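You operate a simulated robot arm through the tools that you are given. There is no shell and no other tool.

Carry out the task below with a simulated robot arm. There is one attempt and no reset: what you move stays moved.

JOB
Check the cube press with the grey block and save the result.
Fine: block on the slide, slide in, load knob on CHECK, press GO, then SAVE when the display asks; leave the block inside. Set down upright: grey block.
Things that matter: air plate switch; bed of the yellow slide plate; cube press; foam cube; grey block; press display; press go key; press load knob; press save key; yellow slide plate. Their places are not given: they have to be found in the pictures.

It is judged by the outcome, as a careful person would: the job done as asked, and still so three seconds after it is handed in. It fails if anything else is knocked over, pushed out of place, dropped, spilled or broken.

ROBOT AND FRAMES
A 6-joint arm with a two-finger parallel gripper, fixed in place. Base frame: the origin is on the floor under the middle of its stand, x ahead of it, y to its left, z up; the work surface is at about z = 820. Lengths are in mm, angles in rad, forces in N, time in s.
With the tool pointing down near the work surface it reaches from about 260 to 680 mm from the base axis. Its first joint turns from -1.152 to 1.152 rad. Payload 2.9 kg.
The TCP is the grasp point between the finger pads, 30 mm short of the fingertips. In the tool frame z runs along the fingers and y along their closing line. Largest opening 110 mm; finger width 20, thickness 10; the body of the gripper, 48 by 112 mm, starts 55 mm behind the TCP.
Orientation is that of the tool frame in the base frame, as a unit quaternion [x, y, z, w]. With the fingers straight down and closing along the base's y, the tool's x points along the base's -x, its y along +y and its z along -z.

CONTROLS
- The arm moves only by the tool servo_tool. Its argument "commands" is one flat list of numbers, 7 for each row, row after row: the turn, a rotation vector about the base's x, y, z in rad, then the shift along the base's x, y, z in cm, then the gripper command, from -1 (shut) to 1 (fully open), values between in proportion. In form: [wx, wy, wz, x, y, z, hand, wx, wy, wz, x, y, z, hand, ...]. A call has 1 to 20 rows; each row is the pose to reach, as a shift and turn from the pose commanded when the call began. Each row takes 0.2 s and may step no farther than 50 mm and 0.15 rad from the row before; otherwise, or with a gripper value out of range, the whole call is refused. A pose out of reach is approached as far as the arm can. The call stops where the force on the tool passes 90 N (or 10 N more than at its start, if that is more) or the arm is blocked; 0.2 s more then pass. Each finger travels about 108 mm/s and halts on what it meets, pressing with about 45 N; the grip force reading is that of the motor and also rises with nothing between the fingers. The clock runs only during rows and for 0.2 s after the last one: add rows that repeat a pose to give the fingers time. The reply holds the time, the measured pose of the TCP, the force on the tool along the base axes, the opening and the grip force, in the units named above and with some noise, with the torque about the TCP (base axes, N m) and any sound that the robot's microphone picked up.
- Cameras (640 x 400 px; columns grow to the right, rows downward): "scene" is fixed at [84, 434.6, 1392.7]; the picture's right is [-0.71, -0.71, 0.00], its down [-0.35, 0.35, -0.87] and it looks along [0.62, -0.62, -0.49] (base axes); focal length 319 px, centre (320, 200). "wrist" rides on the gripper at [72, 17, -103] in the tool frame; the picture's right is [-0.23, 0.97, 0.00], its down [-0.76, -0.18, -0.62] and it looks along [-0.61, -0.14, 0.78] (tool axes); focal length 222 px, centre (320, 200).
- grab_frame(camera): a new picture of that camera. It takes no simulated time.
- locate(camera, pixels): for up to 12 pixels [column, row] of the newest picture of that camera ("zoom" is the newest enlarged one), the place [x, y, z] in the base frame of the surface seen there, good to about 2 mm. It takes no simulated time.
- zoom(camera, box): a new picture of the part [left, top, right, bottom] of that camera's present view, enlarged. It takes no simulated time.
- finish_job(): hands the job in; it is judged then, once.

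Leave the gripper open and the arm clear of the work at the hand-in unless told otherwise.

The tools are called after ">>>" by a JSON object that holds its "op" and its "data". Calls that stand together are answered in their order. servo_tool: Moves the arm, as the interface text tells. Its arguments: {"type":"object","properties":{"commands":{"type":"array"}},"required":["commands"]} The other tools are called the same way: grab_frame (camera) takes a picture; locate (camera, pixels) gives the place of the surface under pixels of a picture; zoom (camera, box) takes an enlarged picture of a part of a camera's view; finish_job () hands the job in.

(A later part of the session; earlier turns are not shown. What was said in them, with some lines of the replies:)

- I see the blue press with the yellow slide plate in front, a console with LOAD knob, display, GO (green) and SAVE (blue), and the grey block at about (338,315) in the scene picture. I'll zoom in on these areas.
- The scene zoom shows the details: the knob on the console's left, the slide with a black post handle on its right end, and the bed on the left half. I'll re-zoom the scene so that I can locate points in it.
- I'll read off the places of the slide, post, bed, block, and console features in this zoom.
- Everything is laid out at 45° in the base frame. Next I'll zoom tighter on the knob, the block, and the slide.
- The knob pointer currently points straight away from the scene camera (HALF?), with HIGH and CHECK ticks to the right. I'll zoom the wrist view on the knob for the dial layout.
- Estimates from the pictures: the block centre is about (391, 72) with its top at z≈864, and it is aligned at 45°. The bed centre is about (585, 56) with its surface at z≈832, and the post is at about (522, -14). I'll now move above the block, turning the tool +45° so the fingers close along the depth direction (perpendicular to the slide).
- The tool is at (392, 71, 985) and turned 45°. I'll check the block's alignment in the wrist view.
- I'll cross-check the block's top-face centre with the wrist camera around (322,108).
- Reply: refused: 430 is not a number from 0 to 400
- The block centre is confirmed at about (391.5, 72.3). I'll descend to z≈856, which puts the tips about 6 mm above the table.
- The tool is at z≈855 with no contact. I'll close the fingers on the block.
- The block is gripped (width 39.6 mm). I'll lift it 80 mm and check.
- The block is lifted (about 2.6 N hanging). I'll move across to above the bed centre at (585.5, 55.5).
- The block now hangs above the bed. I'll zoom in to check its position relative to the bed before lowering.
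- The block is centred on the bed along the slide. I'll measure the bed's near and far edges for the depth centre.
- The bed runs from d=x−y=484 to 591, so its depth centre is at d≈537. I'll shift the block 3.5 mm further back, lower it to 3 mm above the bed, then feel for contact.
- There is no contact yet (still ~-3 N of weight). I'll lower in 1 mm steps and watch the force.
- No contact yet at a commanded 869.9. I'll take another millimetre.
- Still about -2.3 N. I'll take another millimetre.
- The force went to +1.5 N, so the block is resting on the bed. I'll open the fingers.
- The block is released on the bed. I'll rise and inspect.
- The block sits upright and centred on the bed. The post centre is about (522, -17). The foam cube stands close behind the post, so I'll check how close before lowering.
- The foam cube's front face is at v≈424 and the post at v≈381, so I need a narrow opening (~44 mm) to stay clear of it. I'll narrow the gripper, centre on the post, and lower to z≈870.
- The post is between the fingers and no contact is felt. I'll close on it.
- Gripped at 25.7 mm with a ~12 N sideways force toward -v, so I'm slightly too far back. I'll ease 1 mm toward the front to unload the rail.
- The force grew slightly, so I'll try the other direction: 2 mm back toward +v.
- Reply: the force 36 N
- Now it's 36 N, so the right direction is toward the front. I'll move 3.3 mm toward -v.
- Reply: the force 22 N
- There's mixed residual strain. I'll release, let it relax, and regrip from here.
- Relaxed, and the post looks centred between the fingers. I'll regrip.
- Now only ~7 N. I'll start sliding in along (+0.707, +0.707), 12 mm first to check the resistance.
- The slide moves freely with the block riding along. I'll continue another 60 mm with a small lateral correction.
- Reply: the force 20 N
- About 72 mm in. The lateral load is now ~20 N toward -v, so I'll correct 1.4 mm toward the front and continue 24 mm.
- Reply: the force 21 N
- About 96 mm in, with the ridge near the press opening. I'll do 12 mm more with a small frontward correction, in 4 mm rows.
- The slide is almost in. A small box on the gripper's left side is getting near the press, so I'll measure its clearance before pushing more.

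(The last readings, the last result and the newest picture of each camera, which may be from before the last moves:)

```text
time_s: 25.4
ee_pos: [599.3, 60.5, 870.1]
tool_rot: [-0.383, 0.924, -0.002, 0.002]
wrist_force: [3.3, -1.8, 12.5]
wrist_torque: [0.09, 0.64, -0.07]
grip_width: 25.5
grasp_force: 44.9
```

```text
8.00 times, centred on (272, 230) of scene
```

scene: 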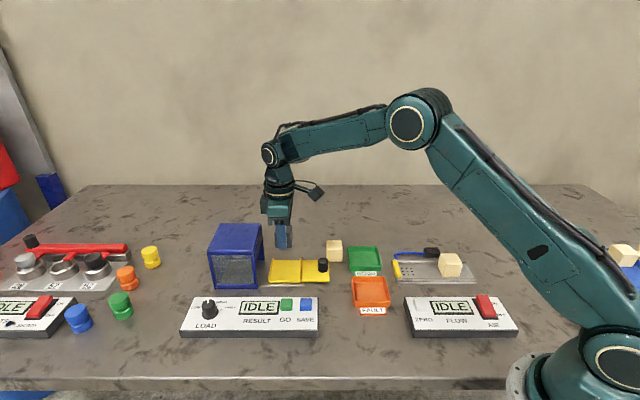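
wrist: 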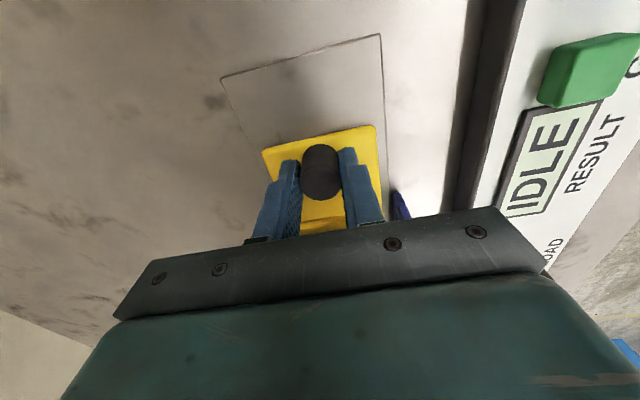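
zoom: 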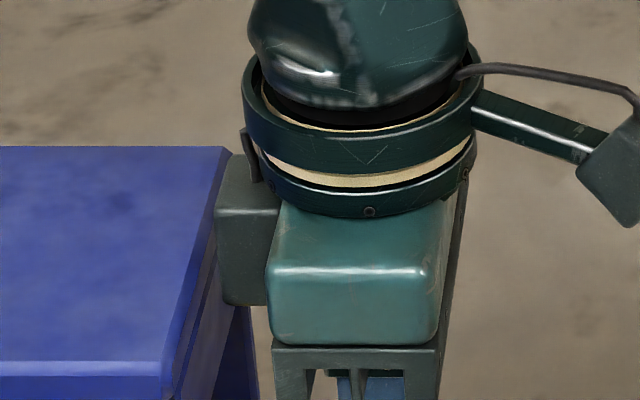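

The box's left edge is at about s=x+y≈715 and the press side face is at s≈732, leaving only about 10 mm clearance. So I won't go further with this grip. I'll release, back off to the outside of the post, and finish by pushing with closed fingers, which gives 22 mm more room. First I'll release and rise.

>>> {"op": "servo_tool", "data": {"commands": [0, 0, 0, 0, 0, 0, -0.4, 0, 0, 0, 0, 0, 0, -0.2, 0, 0, 0, 0, 0, 0, -0.2, 0, 0, 0, -0.2, -0.2, 2, -0.2, 0, 0, 0, -0.6, -0.6, 4.5, -0.2, 0, 0, 0, -2.2, -2.2, 6, -0.6, 0, 0, 0, -3.2, -3.2, 6, -1, 0, 0, 0, -3.2, -3.2, 6, -1, 0, 0, 0, -3.2, -3.2, 6, -1]}}

>>> {"op": "zoom", "data": {"camera": "scene", "box": [200, 220, 360, 320]}}

>>> {"op": "locate", "data": {"camera": "zoom", "pixels": [[330, 165], [320, 165], [340, 165], [330, 160], [330, 175], [300, 240], [345, 240], [240, 170], [236, 235], [230, 262], [415, 262], [170, 200]]}}

```text
time_s: 27.4
ee_pos: [567.0, 29.2, 927.0]
tool_rot: [-0.382, 0.924, 0.0, 0.0]
wrist_force: [0.4, -0.9, 0.4]
wrist_torque: [-0.02, 0.01, -0.01]
grip_width: 0.0
grasp_force: 37.9
```

```text
4.00 times, centred on (280, 270) of scene
```

zoom: 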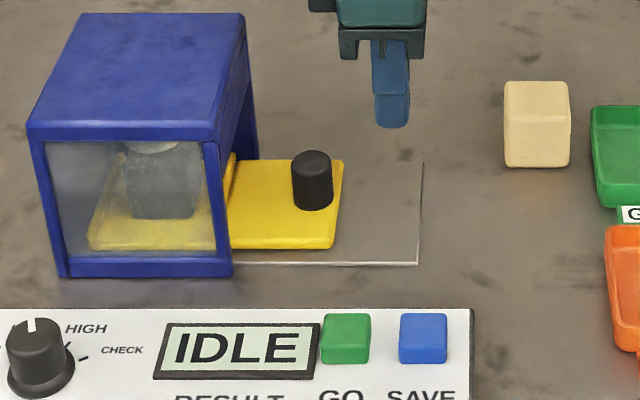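

```text
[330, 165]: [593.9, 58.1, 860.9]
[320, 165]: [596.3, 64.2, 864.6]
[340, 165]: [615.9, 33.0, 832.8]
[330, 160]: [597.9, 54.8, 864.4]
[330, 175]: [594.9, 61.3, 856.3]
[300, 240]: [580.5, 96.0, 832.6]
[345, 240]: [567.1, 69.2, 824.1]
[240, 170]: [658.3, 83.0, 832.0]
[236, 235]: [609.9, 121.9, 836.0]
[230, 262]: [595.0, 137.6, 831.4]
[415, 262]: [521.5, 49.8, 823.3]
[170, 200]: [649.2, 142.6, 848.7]
```

After release the slide appears a little farther in (block at column ~162 versus ~175). I'll locate the post again.

>>> {"op": "locate", "data": {"camera": "zoom", "pixels": [[312, 160], [296, 160], [326, 160], [312, 154], [312, 172], [312, 195], [335, 175], [330, 240], [340, 200], [225, 165], [230, 155], [228, 200]]}}

>>> {"op": "zoom", "data": {"camera": "scene", "box": [200, 220, 296, 280]}}

```text
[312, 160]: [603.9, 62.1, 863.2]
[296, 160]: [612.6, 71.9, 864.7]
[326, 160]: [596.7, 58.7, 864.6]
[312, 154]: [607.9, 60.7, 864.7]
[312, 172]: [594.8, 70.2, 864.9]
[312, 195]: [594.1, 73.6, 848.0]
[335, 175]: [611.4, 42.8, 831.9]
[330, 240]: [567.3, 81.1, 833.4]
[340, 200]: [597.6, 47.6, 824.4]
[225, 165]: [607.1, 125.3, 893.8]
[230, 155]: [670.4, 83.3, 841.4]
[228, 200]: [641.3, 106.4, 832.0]
```

```text
6.67 times, centred on (248, 250) of scene
```

zoom: 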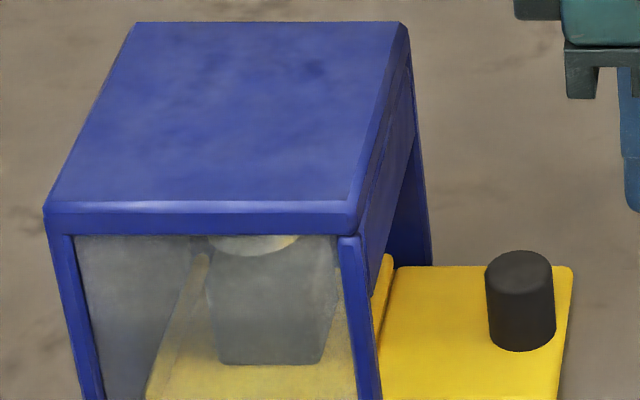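

The post is now at about (603, 65.5), a travel of ~115 mm, which matches the expected end position. I'll verify by lowering the closed fingers outside the post and pushing gently against it.

>>> {"op": "servo_tool", "data": {"commands": [0, 0, 0, 0.15, -0.15, -3, -1, 0, 0, 0, 0.15, -0.15, -5.8, -1, 0, 0, 0, 1.0, 0.7, -5.8, -1, 0, 0, 0, 1.85, 1.55, -5.8, -1, 0, 0, 0, 1.85, 1.55, -5.8, -1]}}

>>> {"op": "zoom", "data": {"camera": "scene", "box": [200, 220, 360, 320]}}

```text
time_s: 28.6
ee_pos: [582.4, 43.9, 869.1]
tool_rot: [-0.384, 0.923, 0.0, 0.0]
wrist_force: [-0.3, -0.6, -0.3]
wrist_torque: [-0.01, 0.0, -0.01]
grip_width: 0.0
grasp_force: 37.7
```

```text
4.00 times, centred on (280, 270) of scene
```

zoom: 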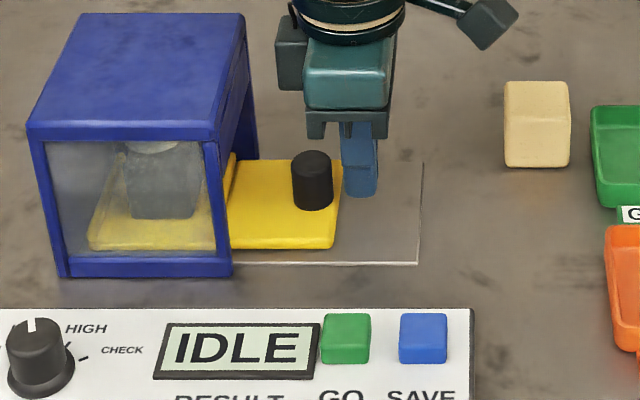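

About 6 mm gap to the post. I'll push 9 mm slowly (3 mm past expected contact) and read the force.

>>> {"op": "servo_tool", "data": {"commands": [0, 0, 0, 0.21, 0.21, 0, -1, 0, 0, 0, 0.42, 0.42, 0, -1, 0, 0, 0, 0.52, 0.52, 0, -1, 0, 0, 0, 0.62, 0.62, 0, -1, 0, 0, 0, 0.62, 0.62, 0, -1]}}

>>> {"op": "zoom", "data": {"camera": "scene", "box": [200, 220, 360, 320]}}

```text
time_s: 29.8
ee_pos: [587.8, 50.0, 869.9]
tool_rot: [-0.382, 0.924, 0.001, -0.001]
wrist_force: [-4.8, -5.4, 2.8]
wrist_torque: [0.02, 0.1, 0.03]
grip_width: 0.0
grasp_force: 38.0
```

```text
4.00 times, centred on (280, 270) of scene
```

zoom: 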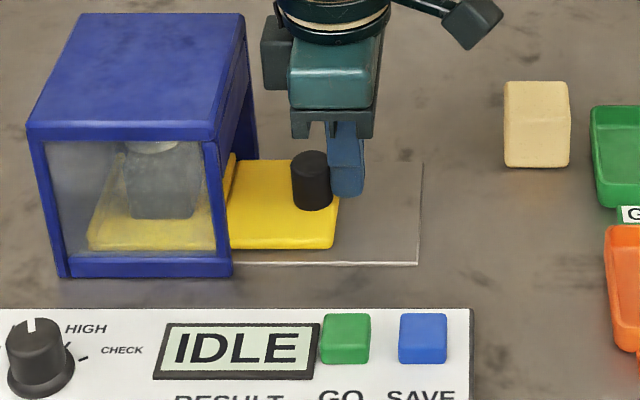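

Contact with ~7 N and the slide has not moved. I'll push 2 mm more to confirm the end stop.

>>> {"op": "servo_tool", "data": {"commands": [0, 0, 0, 0.07, 0.07, 0, -1, 0, 0, 0, 0.14, 0.14, 0, -1, 0, 0, 0, 0.14, 0.14, 0, -1]}}

>>> {"op": "zoom", "data": {"camera": "scene", "box": [200, 220, 360, 320]}}

```text
time_s: 30.6
ee_pos: [587.9, 49.5, 870.3]
tool_rot: [-0.38, 0.925, 0.001, -0.004]
wrist_force: [-23.6, -20.5, 2.0]
wrist_torque: [-0.33, 0.01, 0.09]
grip_width: 0.2
grasp_force: 38.0
```

```text
4.00 times, centred on (280, 270) of scene
```

zoom: 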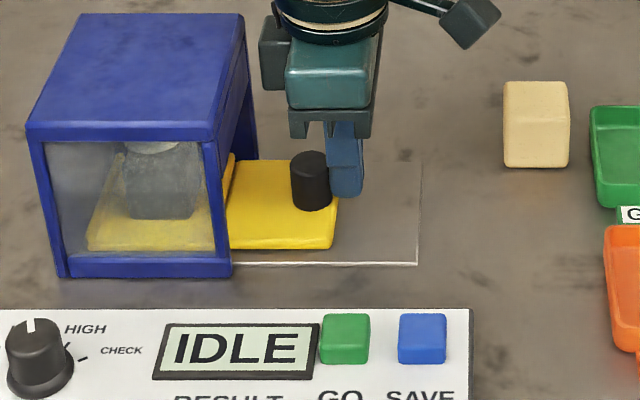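

The force rose to 31 N with no motion: the slide is at its end stop. I'll back off, rise to z≈1010 and move over to above the knob, slightly opening the fingers.

>>> {"op": "servo_tool", "data": {"commands": [0, 0, 0, -0.4, -0.4, 0, -1, 0, 0, 0, -1.2, -1.2, 0, -1, 0, 0, 0, -1.2, -1.2, 4.5, -1, 0, 0, 0, -1.2, -1.2, 9.2, -1, 0, 0, 0, -1.2, -1.2, 13.8, -1, 0, 0, 0, -1.2, 3, 13.8, -0.6, 0, 0, 0, -1.0, 7.5, 13.8, -0.2, 0, 0, 0, -0.9, 12, 13.8, 0, 0, 0, 0, -0.7, 16.5, 13.8, 0.2, 0, 0, 0, -0.5, 20, 13.8, 0.2, 0, 0, 0, -0.48, 21.07, 13.8, 0.2, 0, 0, 0, -0.48, 21.07, 13.8, 0.2]}}

>>> {"op": "grab_frame", "data": {"camera": "wrist"}}

>>> {"op": "grab_frame", "data": {"camera": "scene"}}

```text
time_s: 33.2
ee_pos: [585.3, 264.6, 1008.7]
tool_rot: [-0.383, 0.924, 0.0, 0.0]
wrist_force: [0.8, -0.2, 0.3]
wrist_torque: [-0.04, 0.0, 0.01]
grip_width: 66.0
grasp_force: 0.0
```

```text
taken
```

wrist: 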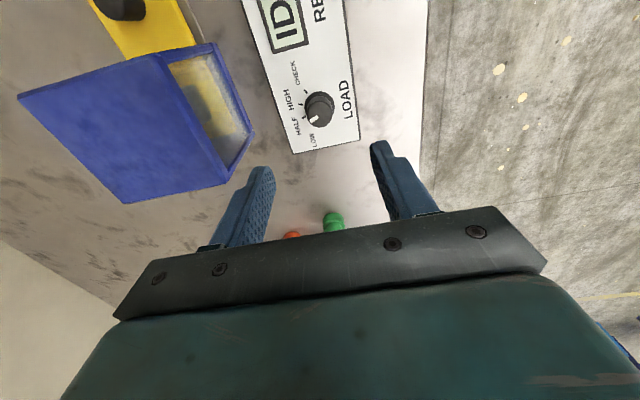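

```text
taken
```

scene: 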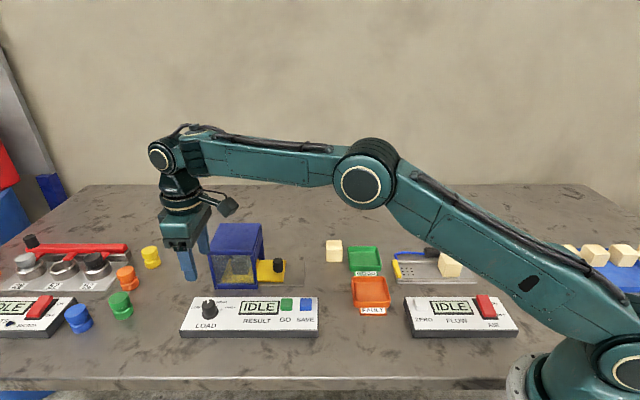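

The knob is visible at (320,108) in the wrist view. I'll zoom in on it to read the pointer and ticks.

>>> {"op": "zoom", "data": {"camera": "wrist", "box": [280, 75, 360, 125]}}

>>> {"op": "locate", "data": {"camera": "zoom", "pixels": [[320, 270], [250, 350], [270, 330], [290, 300], [170, 340], [175, 260], [230, 180], [310, 130], [320, 200], [440, 260], [350, 345], [210, 120]]}}

```text
8.00 times, centred on (320, 100) of wrist
```

zoom: 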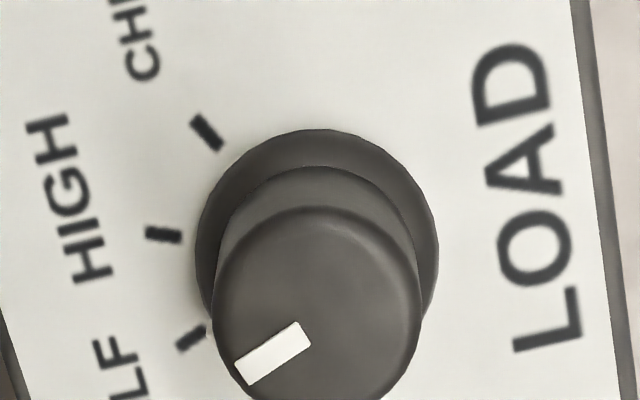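

```text
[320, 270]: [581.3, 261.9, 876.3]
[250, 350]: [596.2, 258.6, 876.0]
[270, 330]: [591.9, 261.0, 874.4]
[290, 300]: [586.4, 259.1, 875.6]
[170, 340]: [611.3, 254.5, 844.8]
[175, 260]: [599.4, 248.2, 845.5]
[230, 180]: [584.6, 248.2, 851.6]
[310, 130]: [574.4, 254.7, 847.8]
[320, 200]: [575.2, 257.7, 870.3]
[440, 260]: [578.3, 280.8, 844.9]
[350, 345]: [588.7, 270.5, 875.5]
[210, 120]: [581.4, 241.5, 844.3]
```

I'll shift the zoom so that the whole knob is visible.

>>> {"op": "zoom", "data": {"camera": "wrist", "box": [280, 88, 360, 138]}}

>>> {"op": "locate", "data": {"camera": "zoom", "pixels": [[245, 270], [300, 230], [272, 250], [215, 225], [420, 215], [318, 105], [318, 305], [180, 245], [205, 228], [165, 132], [208, 30], [318, 205]]}}

```text
8.00 times, centred on (320, 113) of wrist
```

zoom: 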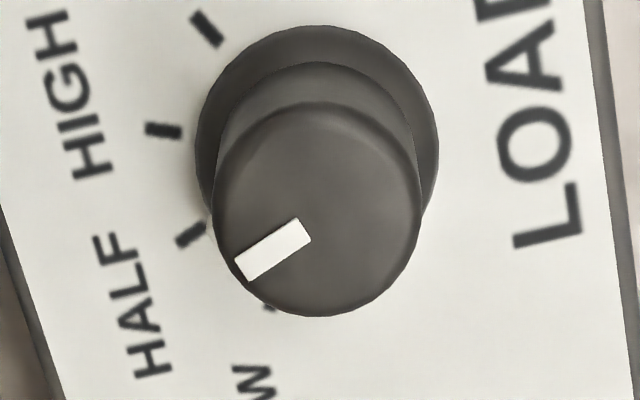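

```text
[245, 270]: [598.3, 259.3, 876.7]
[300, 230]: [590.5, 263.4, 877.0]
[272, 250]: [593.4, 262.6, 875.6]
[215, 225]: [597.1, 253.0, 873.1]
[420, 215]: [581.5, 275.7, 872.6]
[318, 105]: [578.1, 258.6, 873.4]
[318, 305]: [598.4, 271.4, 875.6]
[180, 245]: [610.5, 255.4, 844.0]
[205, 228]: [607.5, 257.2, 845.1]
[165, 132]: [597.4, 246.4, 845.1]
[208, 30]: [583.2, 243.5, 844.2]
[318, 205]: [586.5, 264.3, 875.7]
```

The pointer is at HALF (about -22° in the base frame). The ticks sit at roughly 40° steps: LOW +20°, HALF -20°, HIGH -60°, CHECK -100°. So the knob must turn about -80° (clockwise from above). The knob axis is about (587, 264.2), top z=876, skirt top ~853. I'll descend over it.

>>> {"op": "servo_tool", "data": {"commands": [0, 0, 0, 0.13, 0.06, -4, 0.0, 0, 0, 0, 0.13, 0.06, -8, 0.0, 0, 0, 0, 0.13, 0.06, -11, 0.0, 0, 0, 0, 0.13, 0.06, -12.1, 0.0, 0, 0, 0, 0.13, 0.06, -12.1, 0.0]}}

>>> {"op": "zoom", "data": {"camera": "scene", "box": [144, 250, 272, 330]}}

>>> {"op": "grab_frame", "data": {"camera": "wrist"}}

```text
time_s: 34.4
ee_pos: [588.3, 265.4, 885.3]
tool_rot: [-0.382, 0.924, 0.001, 0.0]
wrist_force: [0.7, -0.7, -0.8]
wrist_torque: [-0.01, -0.02, 0.01]
grip_width: 55.1
grasp_force: 0.0
```

```text
5.00 times, centred on (208, 290) of scene
```

zoom: 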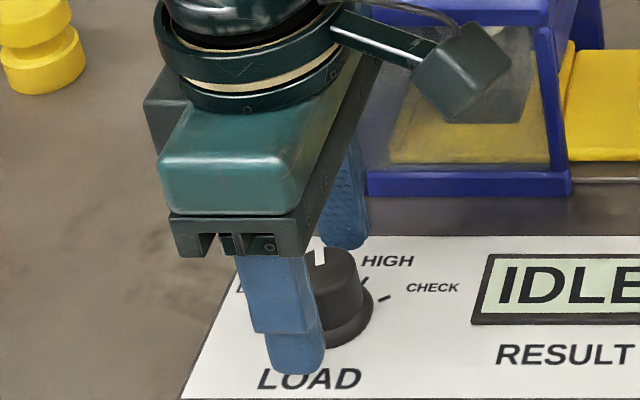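

```text
taken
```

wrist: 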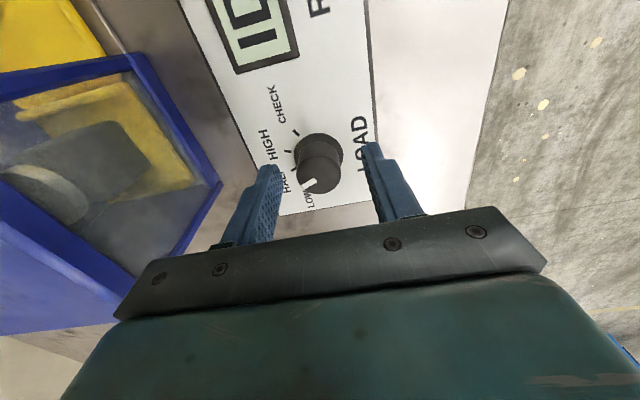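

The knob sits right at the grasp point between the fingers. I'll close on it.

>>> {"op": "servo_tool", "data": {"commands": [0, 0, 0, 0, 0, 0, -0.3, 0, 0, 0, 0, 0, 0, -0.5, 0, 0, 0, 0, 0, 0, -0.7, 0, 0, 0, 0, 0, 0, -0.7]}}

```text
time_s: 35.4
ee_pos: [587.5, 264.0, 885.7]
tool_rot: [-0.382, 0.924, 0.0, 0.0]
wrist_force: [4.3, -3.7, -2.7]
wrist_torque: [0.32, 0.06, -0.02]
grip_width: 27.5
grasp_force: 45.4
```

Gripped at 27.5 mm with a small lateral load. I'll turn the first half, -0.70 rad about z.

>>> {"op": "servo_tool", "data": {"commands": [0, 0, -0.12, 0, 0, 0, -0.7, 0, 0, -0.24, 0, 0, 0, -0.7, 0, 0, -0.36, 0, 0, 0, -0.7, 0, 0, -0.48, 0, 0, 0, -0.7, 0, 0, -0.6, 0, 0, 0, -0.7, 0, 0, -0.7, 0, 0, 0, -0.7, 0, 0, -0.7, 0, 0, 0, -0.7]}}

>>> {"op": "grab_frame", "data": {"camera": "wrist"}}

>>> {"op": "zoom", "data": {"camera": "scene", "box": [144, 250, 272, 330]}}

```text
time_s: 37.0
ee_pos: [587.5, 264.1, 885.5]
tool_rot: [-0.042, 0.999, 0.0, 0.0]
wrist_force: [16.8, 8.3, -28.1]
wrist_torque: [-0.31, -0.65, 0.01]
grip_width: 27.5
grasp_force: 44.9
```

```text
taken
```

wrist: 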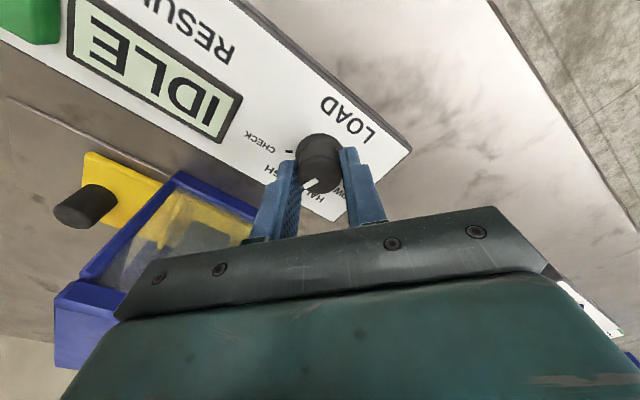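

```text
5.00 times, centred on (208, 290) of scene
```

zoom: 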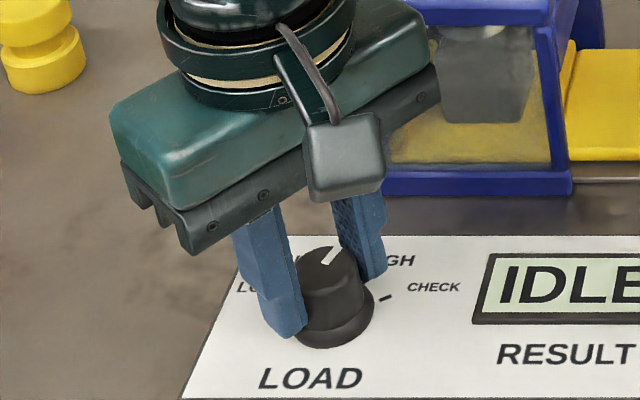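

The pointer turned with the tool. There's a residual strain (-28 N z, 17 N x), so I'll relieve it with small shifts while turning the remaining -0.70 rad.

>>> {"op": "servo_tool", "data": {"commands": [0, 0, -0.12, 0.05, 0.03, -0.1, -0.7, 0, 0, -0.24, 0.1, 0.05, -0.15, -0.7, 0, 0, -0.36, 0.1, 0.05, -0.15, -0.7, 0, 0, -0.48, 0.1, 0.05, -0.15, -0.7, 0, 0, -0.6, 0.1, 0.05, -0.15, -0.7, 0, 0, -0.7, 0.1, 0.05, -0.15, -0.7, 0, 0, -0.7, 0.1, 0.05, -0.15, -0.7]}}

>>> {"op": "grab_frame", "data": {"camera": "wrist"}}

>>> {"op": "zoom", "data": {"camera": "scene", "box": [144, 250, 272, 330]}}

```text
time_s: 38.6
ee_pos: [587.1, 263.7, 886.7]
tool_rot: [0.304, 0.953, -0.001, 0.0]
wrist_force: [-8.2, -1.0, -9.1]
wrist_torque: [0.42, 0.1, 0.02]
grip_width: 27.6
grasp_force: 45.1
```

```text
taken
```

wrist: 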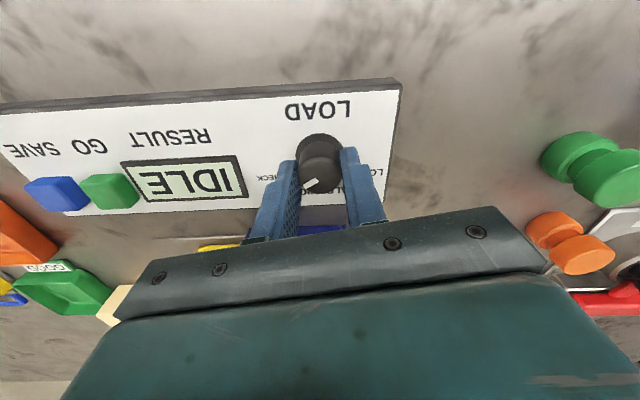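

```text
5.00 times, centred on (208, 290) of scene
```

zoom: 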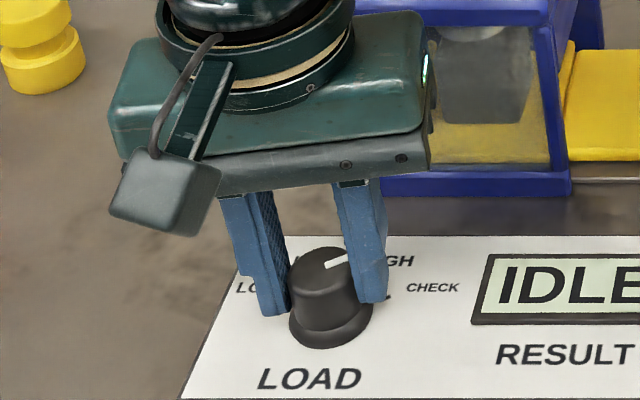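

The turn totals about -80°. I'll open the fingers, rise, and check the pointer.

>>> {"op": "servo_tool", "data": {"commands": [0, 0, 0, 0, 0, 0, -0.4, 0, 0, 0, 0, 0, 0, -0.1, 0, 0, 0, 0, 0, 0, -0.1, 0, 0, 0, 0, 0, 4, -0.1, 0, 0, 0, 0, 0, 8.5, -0.1, 0, 0, 0, 0, 0, 12, -0.1, 0, 0, 0, 0, 0, 12, -0.1]}}

>>> {"op": "grab_frame", "data": {"camera": "wrist"}}

>>> {"op": "zoom", "data": {"camera": "scene", "box": [184, 290, 264, 340]}}

>>> {"op": "locate", "data": {"camera": "zoom", "pixels": [[195, 110], [235, 97], [215, 103], [225, 100], [243, 95], [295, 157], [140, 110], [248, 110]]}}

```text
time_s: 40.2
ee_pos: [586.7, 264.8, 1007.3]
tool_rot: [0.302, 0.953, 0.0, 0.0]
wrist_force: [-0.3, 0.6, 0.0]
wrist_torque: [-0.02, -0.02, -0.02]
grip_width: 49.6
grasp_force: 0.1
```

```text
taken
```

wrist: 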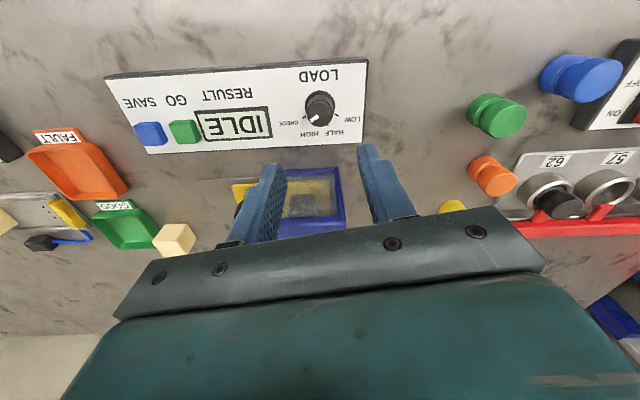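

```text
8.00 times, centred on (224, 315) of scene
```

zoom: 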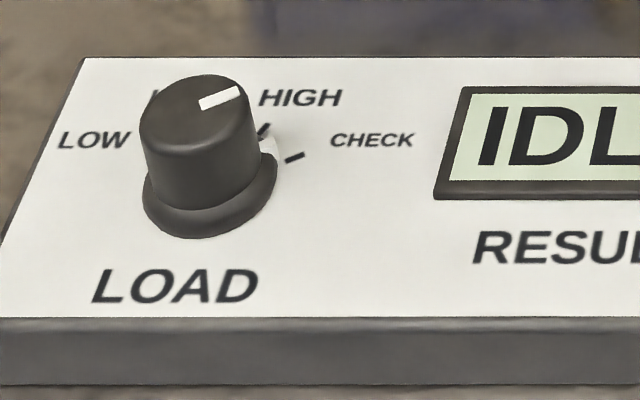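

```text
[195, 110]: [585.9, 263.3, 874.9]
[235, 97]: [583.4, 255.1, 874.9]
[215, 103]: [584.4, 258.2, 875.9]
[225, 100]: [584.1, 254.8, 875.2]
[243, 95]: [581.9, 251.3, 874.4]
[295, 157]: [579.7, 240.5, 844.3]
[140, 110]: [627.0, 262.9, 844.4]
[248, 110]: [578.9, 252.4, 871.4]
```

I'll verify the pointer against the CHECK tick from above with the wrist camera.

>>> {"op": "zoom", "data": {"camera": "wrist", "box": [280, 85, 360, 135]}}

>>> {"op": "locate", "data": {"camera": "zoom", "pixels": [[320, 230], [240, 280], [260, 265], [180, 260], [200, 255], [150, 270], [100, 265], [300, 200], [250, 200], [400, 200], [320, 150], [320, 280]]}}

```text
8.00 times, centred on (320, 110) of wrist
```

zoom: 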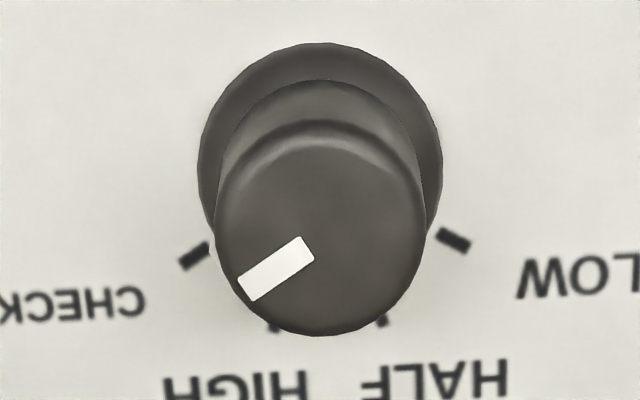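

```text
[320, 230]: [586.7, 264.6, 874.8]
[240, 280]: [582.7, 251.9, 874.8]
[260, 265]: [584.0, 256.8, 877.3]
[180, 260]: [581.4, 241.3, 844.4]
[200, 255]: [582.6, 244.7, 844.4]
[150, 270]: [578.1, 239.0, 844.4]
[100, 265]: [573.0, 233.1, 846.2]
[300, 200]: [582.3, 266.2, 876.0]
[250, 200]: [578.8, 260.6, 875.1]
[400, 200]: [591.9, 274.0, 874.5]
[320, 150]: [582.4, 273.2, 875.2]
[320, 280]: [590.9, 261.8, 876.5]
```

The pointer is parallel to the CHECK tick, so the knob is on CHECK. Next I'll locate the GO and SAVE key tops precisely.

>>> {"op": "zoom", "data": {"camera": "scene", "box": [260, 285, 324, 325]}}

>>> {"op": "locate", "data": {"camera": "zoom", "pixels": [[265, 160], [215, 160], [315, 160], [265, 140], [265, 190], [460, 160], [410, 160], [510, 160], [460, 140], [460, 190], [265, 215], [360, 200]]}}

```text
10.00 times, centred on (292, 305) of scene
```

zoom: 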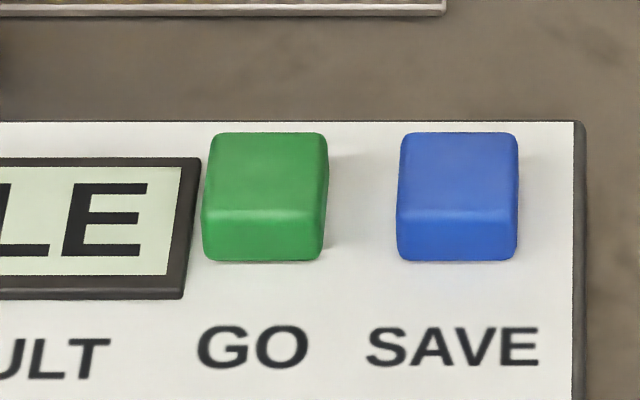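

```text
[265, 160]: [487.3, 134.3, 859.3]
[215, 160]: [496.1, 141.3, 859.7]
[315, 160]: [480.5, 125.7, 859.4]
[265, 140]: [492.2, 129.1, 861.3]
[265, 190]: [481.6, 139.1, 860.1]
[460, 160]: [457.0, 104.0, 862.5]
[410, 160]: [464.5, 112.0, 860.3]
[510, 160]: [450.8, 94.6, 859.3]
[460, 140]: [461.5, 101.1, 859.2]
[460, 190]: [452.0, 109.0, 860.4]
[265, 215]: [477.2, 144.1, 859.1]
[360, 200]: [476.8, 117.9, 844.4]
```

GO's top centre is about (485, 136, 860) and SAVE's about (455.5, 106.5, 860). I'll close the fingers, turn to -45° so the tips align with the keys, and move above GO.

>>> {"op": "servo_tool", "data": {"commands": [0, 0, -0.05, -2.0, -2.5, 0, -0.6, 0, 0, -0.1, -4.5, -5.6, 0, -1, 0, 0, -0.1708, -7.0, -8.7, 0, -1, 0, 0, -0.1708, -9.0, -11.3, -2, -1, 0, 0, -0.1708, -10.28, -12.87, -5, -1, 0, 0, -0.1708, -10.28, -12.87, -8.5, -1, 0, 0, -0.1708, -10.28, -12.87, -8.5, -1]}}

>>> {"op": "grab_frame", "data": {"camera": "wrist"}}

>>> {"op": "zoom", "data": {"camera": "scene", "box": [200, 240, 360, 340]}}

```text
time_s: 41.8
ee_pos: [486.2, 135.3, 922.7]
tool_rot: [0.383, 0.924, 0.0, 0.0]
wrist_force: [0.1, -0.4, -0.3]
wrist_torque: [0.0, 0.02, -0.01]
grip_width: 0.1
grasp_force: 37.4
```

```text
taken
```

wrist: 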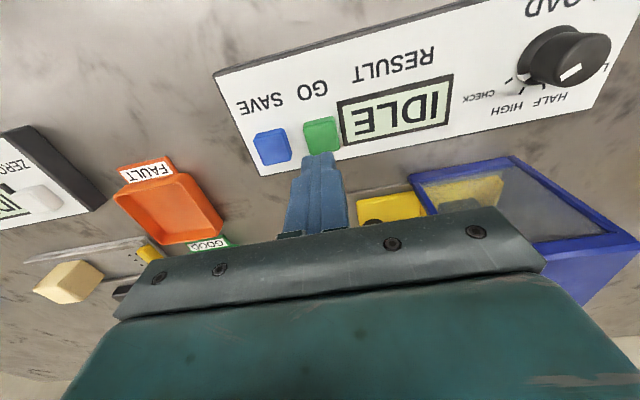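

```text
4.00 times, centred on (280, 290) of scene
```

zoom: 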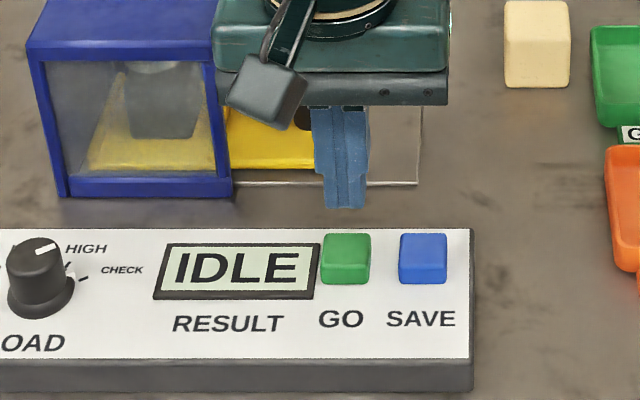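

The tips are ~32 mm above GO. I'll lower 29 mm then press in small steps.

>>> {"op": "servo_tool", "data": {"commands": [0, 0, 0, 0, 0, -1.5, -1, 0, 0, 0, 0, 0, -2.8, -1, 0, 0, 0, 0, 0, -2.9, -1]}}

>>> {"op": "zoom", "data": {"camera": "scene", "box": [200, 240, 360, 340]}}

>>> {"op": "grab_frame", "data": {"camera": "wrist"}}

```text
time_s: 42.6
ee_pos: [485.3, 135.5, 894.0]
tool_rot: [0.383, 0.924, 0.0, 0.0]
wrist_force: [-0.5, 0.7, -0.2]
wrist_torque: [0.04, 0.0, 0.0]
grip_width: 0.0
grasp_force: 38.0
```

```text
4.00 times, centred on (280, 290) of scene
```

zoom: 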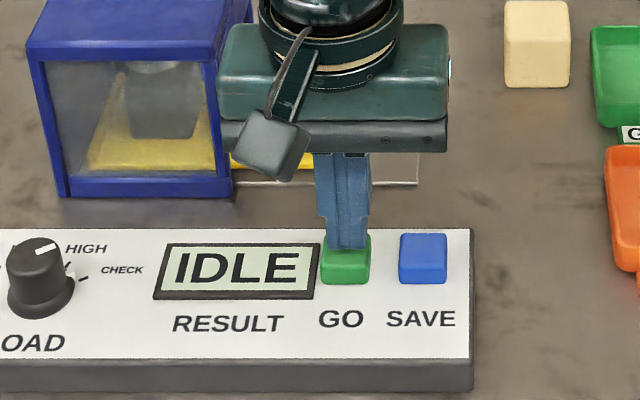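

```text
taken
```

wrist: 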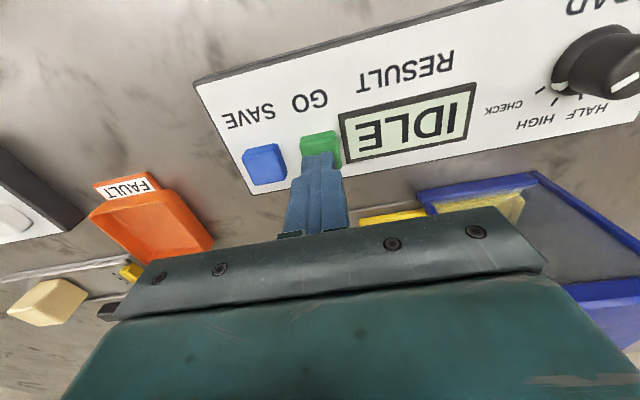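

The fingertips are right over GO. I'll press down in small steps.

>>> {"op": "servo_tool", "data": {"commands": [0, 0, 0, 0, 0, -0.2, -1, 0, 0, 0, 0, 0, -0.4, -1, 0, 0, 0, 0, 0, -0.5, -1]}}

>>> {"op": "zoom", "data": {"camera": "scene", "box": [200, 240, 360, 340]}}

```text
time_s: 43.4
ee_pos: [485.6, 136.0, 888.3]
tool_rot: [0.383, 0.924, 0.001, -0.001]
wrist_force: [0.2, -0.3, 1.9]
wrist_torque: [0.03, 0.02, -0.01]
grip_width: 0.0
grasp_force: 38.0
```

```text
4.00 times, centred on (280, 290) of scene
```

zoom: 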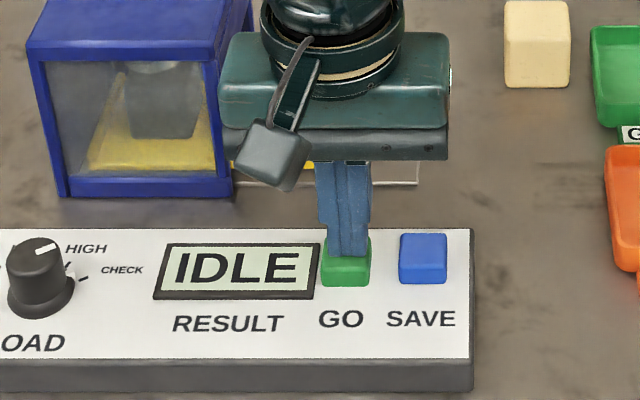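

Contact at 1.9 N. I'll press another 2 mm.

>>> {"op": "servo_tool", "data": {"commands": [0, 0, 0, 0, 0, -0.1, -1, 0, 0, 0, 0, 0, -0.2, -1, 0, 0, 0, 0, 0, -0.2, -1]}}

>>> {"op": "zoom", "data": {"camera": "scene", "box": [200, 240, 360, 340]}}

```text
time_s: 44.2
ee_pos: [486.0, 135.2, 885.5]
tool_rot: [0.382, 0.924, 0.0, 0.0]
wrist_force: [-1.3, -0.6, 2.3]
wrist_torque: [-0.03, 0.0, 0.01]
grip_width: 0.0
grasp_force: 37.6
heard: click
```

```text
4.00 times, centred on (280, 290) of scene
```

zoom: 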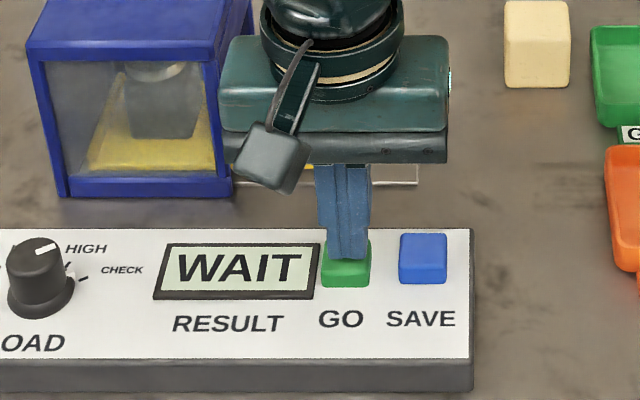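

A click was heard and the display shows WAIT. I'll lift off and move above SAVE, staying high while waiting.

>>> {"op": "servo_tool", "data": {"commands": [0, 0, 0, 0, 0, 1.5, -1, 0, 0, 0, 0, 0, 4, -1, 0, 0, 0, -1.5, -1.5, 4, -1, 0, 0, 0, -2.95, -2.95, 4, -1, 0, 0, 0, -2.95, -2.95, 4, -1]}}

>>> {"op": "zoom", "data": {"camera": "scene", "box": [200, 240, 360, 340]}}

```text
time_s: 45.4
ee_pos: [456.9, 106.7, 925.5]
tool_rot: [0.383, 0.924, -0.001, 0.0]
wrist_force: [1.0, 0.2, -1.0]
wrist_torque: [-0.02, -0.01, 0.03]
grip_width: 0.0
grasp_force: 37.9
```

```text
4.00 times, centred on (280, 290) of scene
```

zoom: 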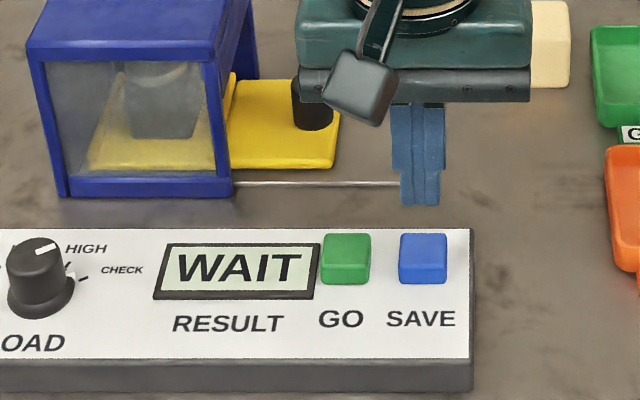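

The display still says WAIT. I'll hold position above SAVE for a couple of seconds.

>>> {"op": "servo_tool", "data": {"commands": [0, 0, 0, 0, 0, 0, -1, 0, 0, 0, 0, 0, 0, -1, 0, 0, 0, 0, 0, 0, -1, 0, 0, 0, 0, 0, 0, -1, 0, 0, 0, 0, 0, 0, -1, 0, 0, 0, 0, 0, 0, -1, 0, 0, 0, 0, 0, 0, -1, 0, 0, 0, 0, 0, 0, -1]}}

>>> {"op": "zoom", "data": {"camera": "scene", "box": [200, 240, 360, 340]}}

```text
time_s: 47.2
ee_pos: [456.8, 107.8, 927.6]
tool_rot: [0.383, 0.924, 0.0, 0.0]
wrist_force: [0.3, 0.8, 0.4]
wrist_torque: [-0.02, 0.02, 0.02]
grip_width: 0.0
grasp_force: 37.6
```

```text
4.00 times, centred on (280, 290) of scene
```

zoom: 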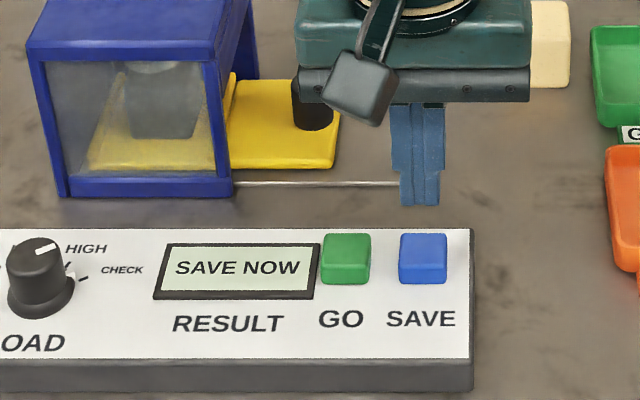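

The display says SAVE NOW. I'll press SAVE straight away with the same depth as worked for GO.

>>> {"op": "servo_tool", "data": {"commands": [0, 0, 0, 0, 0, -2, -1, 0, 0, 0, 0, 0, -3.4, -1, 0, 0, 0, 0, 0, -3.7, -1, 0, 0, 0, 0, 0, -3.9, -1, 0, 0, 0, 0, 0, -4.05, -1, 0, 0, 0, 0, 0, -4.05, -1]}}

>>> {"op": "zoom", "data": {"camera": "scene", "box": [200, 240, 360, 340]}}

```text
time_s: 48.6
ee_pos: [456.2, 105.0, 884.9]
tool_rot: [0.383, 0.924, 0.0, 0.001]
wrist_force: [1.5, 1.2, 2.7]
wrist_torque: [-0.01, -0.04, -0.01]
grip_width: 0.0
grasp_force: 37.8
heard: click
```

```text
4.00 times, centred on (280, 290) of scene
```

zoom: 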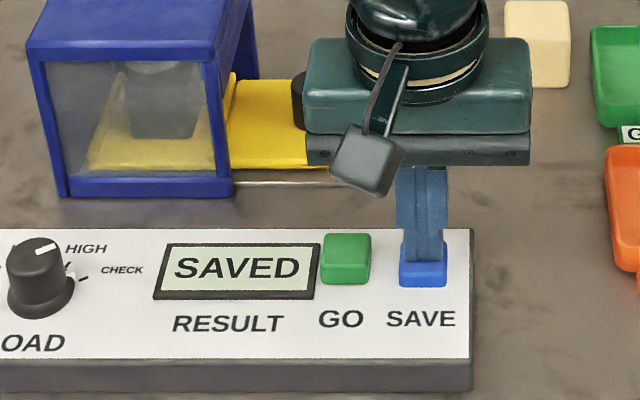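

The display shows SAVED. I'll rise straight up, clear of the work, and open the gripper.

>>> {"op": "servo_tool", "data": {"commands": [0, 0, 0, 0, 0, 2, -1, 0, 0, 0, 0, 0, 6, -1, 0, 0, 0, 0, 0, 10.5, -1, 0, 0, 0, 0, 0, 15, -1, 0, 0, 0, -1, -1, 19.5, -0.5, 0, 0, 0, -2, -3, 24, 0, 0, 0, 0, -3, -6, 27, 0.5, 0, 0, 0, -4, -9, 29, 1, 0, 0, 0, -4.5, -12, 30, 1, 0, 0, 0, -4.5, -12, 30, 1, 0, 0, 0, -4.5, -12, 30, 1]}}

>>> {"op": "grab_frame", "data": {"camera": "scene"}}

>>> {"op": "zoom", "data": {"camera": "scene", "box": [170, 210, 410, 360]}}

>>> {"op": "grab_frame", "data": {"camera": "wrist"}}

```text
refused: row 6 steps farther than a row can; nothing moved
```

```text
taken
```

scene: 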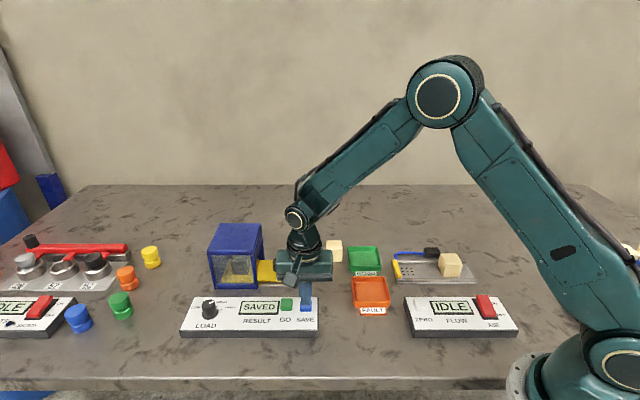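

```text
2.67 times, centred on (290, 285) of scene
```

zoom: 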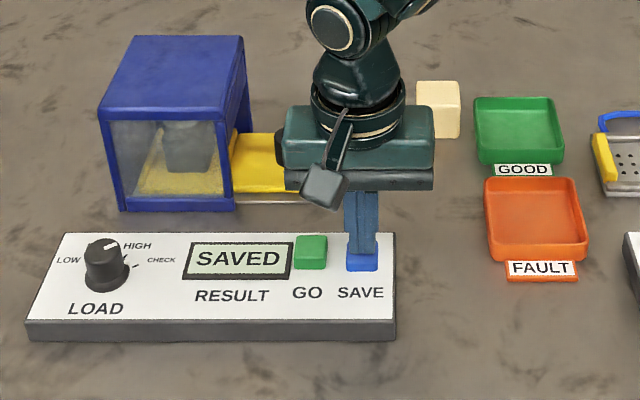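

```text
taken
```

wrist: 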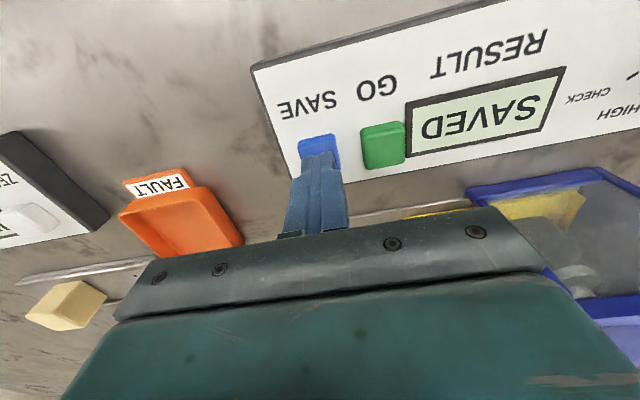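

A row stepped too far, so that call was refused and nothing moved. I'll retry with smaller steps: straight up first, then sideways while opening.

>>> {"op": "servo_tool", "data": {"commands": [0, 0, 0, 0, 0, 2, -1, 0, 0, 0, 0, 0, 6, -1, 0, 0, 0, 0, 0, 10, -1, 0, 0, 0, 0, 0, 14, -1, 0, 0, 0, 0, 0, 18, -0.5, 0, 0, 0, -0.5, -1.5, 21.5, 0, 0, 0, 0, -1.5, -4, 24.5, 0.5, 0, 0, 0, -2.5, -6.5, 27, 1, 0, 0, 0, -3.5, -9, 29, 1, 0, 0, 0, -4.5, -12, 30, 1, 0, 0, 0, -4.5, -12, 30, 1]}}

>>> {"op": "grab_frame", "data": {"camera": "scene"}}

>>> {"op": "zoom", "data": {"camera": "scene", "box": [170, 210, 410, 360]}}

>>> {"op": "grab_frame", "data": {"camera": "wrist"}}

```text
time_s: 51.0
ee_pos: [410.6, -14.6, 1184.6]
tool_rot: [0.383, 0.924, 0.0, 0.0]
wrist_force: [0.4, 0.0, 0.2]
wrist_torque: [-0.03, -0.05, 0.02]
grip_width: 109.7
grasp_force: 0.0
```

```text
taken
```

scene: 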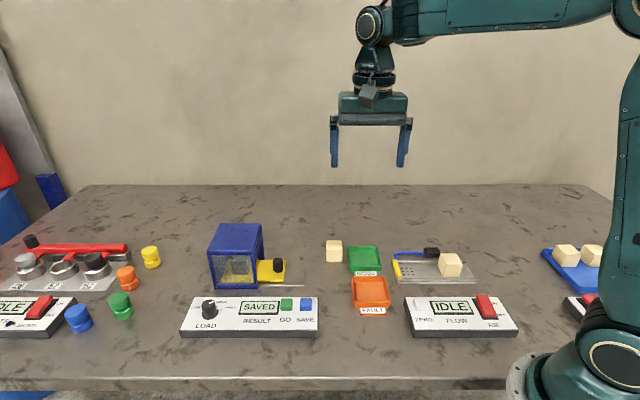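

```text
2.67 times, centred on (290, 285) of scene
```

zoom: 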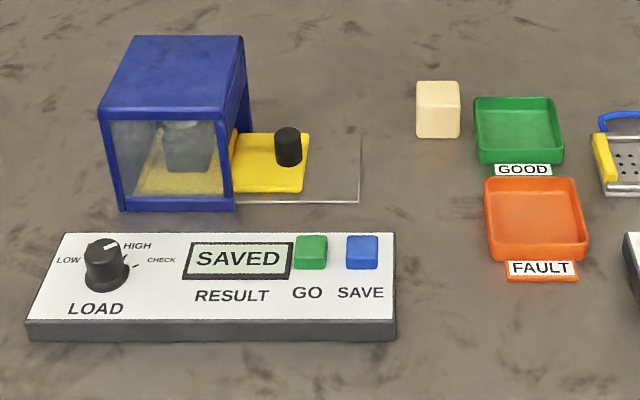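

```text
taken
```

wrist: 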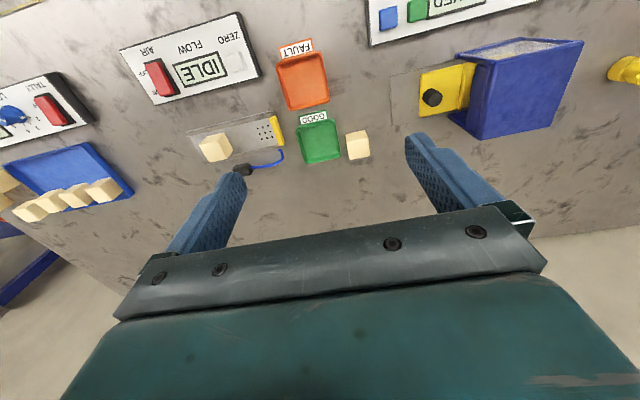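

The display reads SAVED, the knob is on CHECK, the slide is fully in, and the block stands upright inside the press. The foam cube and trays look undisturbed, the gripper is open, and the arm is clear. I'm handing the job in.

>>> {"op": "finish_job", "data": {}}

```text
The job is handed in.
```

The cube press check with the grey block is done and the result is saved: the display went from WAIT to SAVE NOW to SAVED.

- **Block:** it stands upright on the slide bed inside the press.
- **Slide:** it is fully in. A 31 N push on the post did not move it any further.
- **Load knob:** I turned it from HALF to CHECK, and the pointer lines up with the CHECK tick.
- **Keys:** GO and SAVE each clicked when pressed, and I pressed SAVE only once the display asked.
- **Everything else:** the foam cube, the trays and the other items look undisturbed in the last pictures.

The gripper is open and the arm is raised clear of the work.
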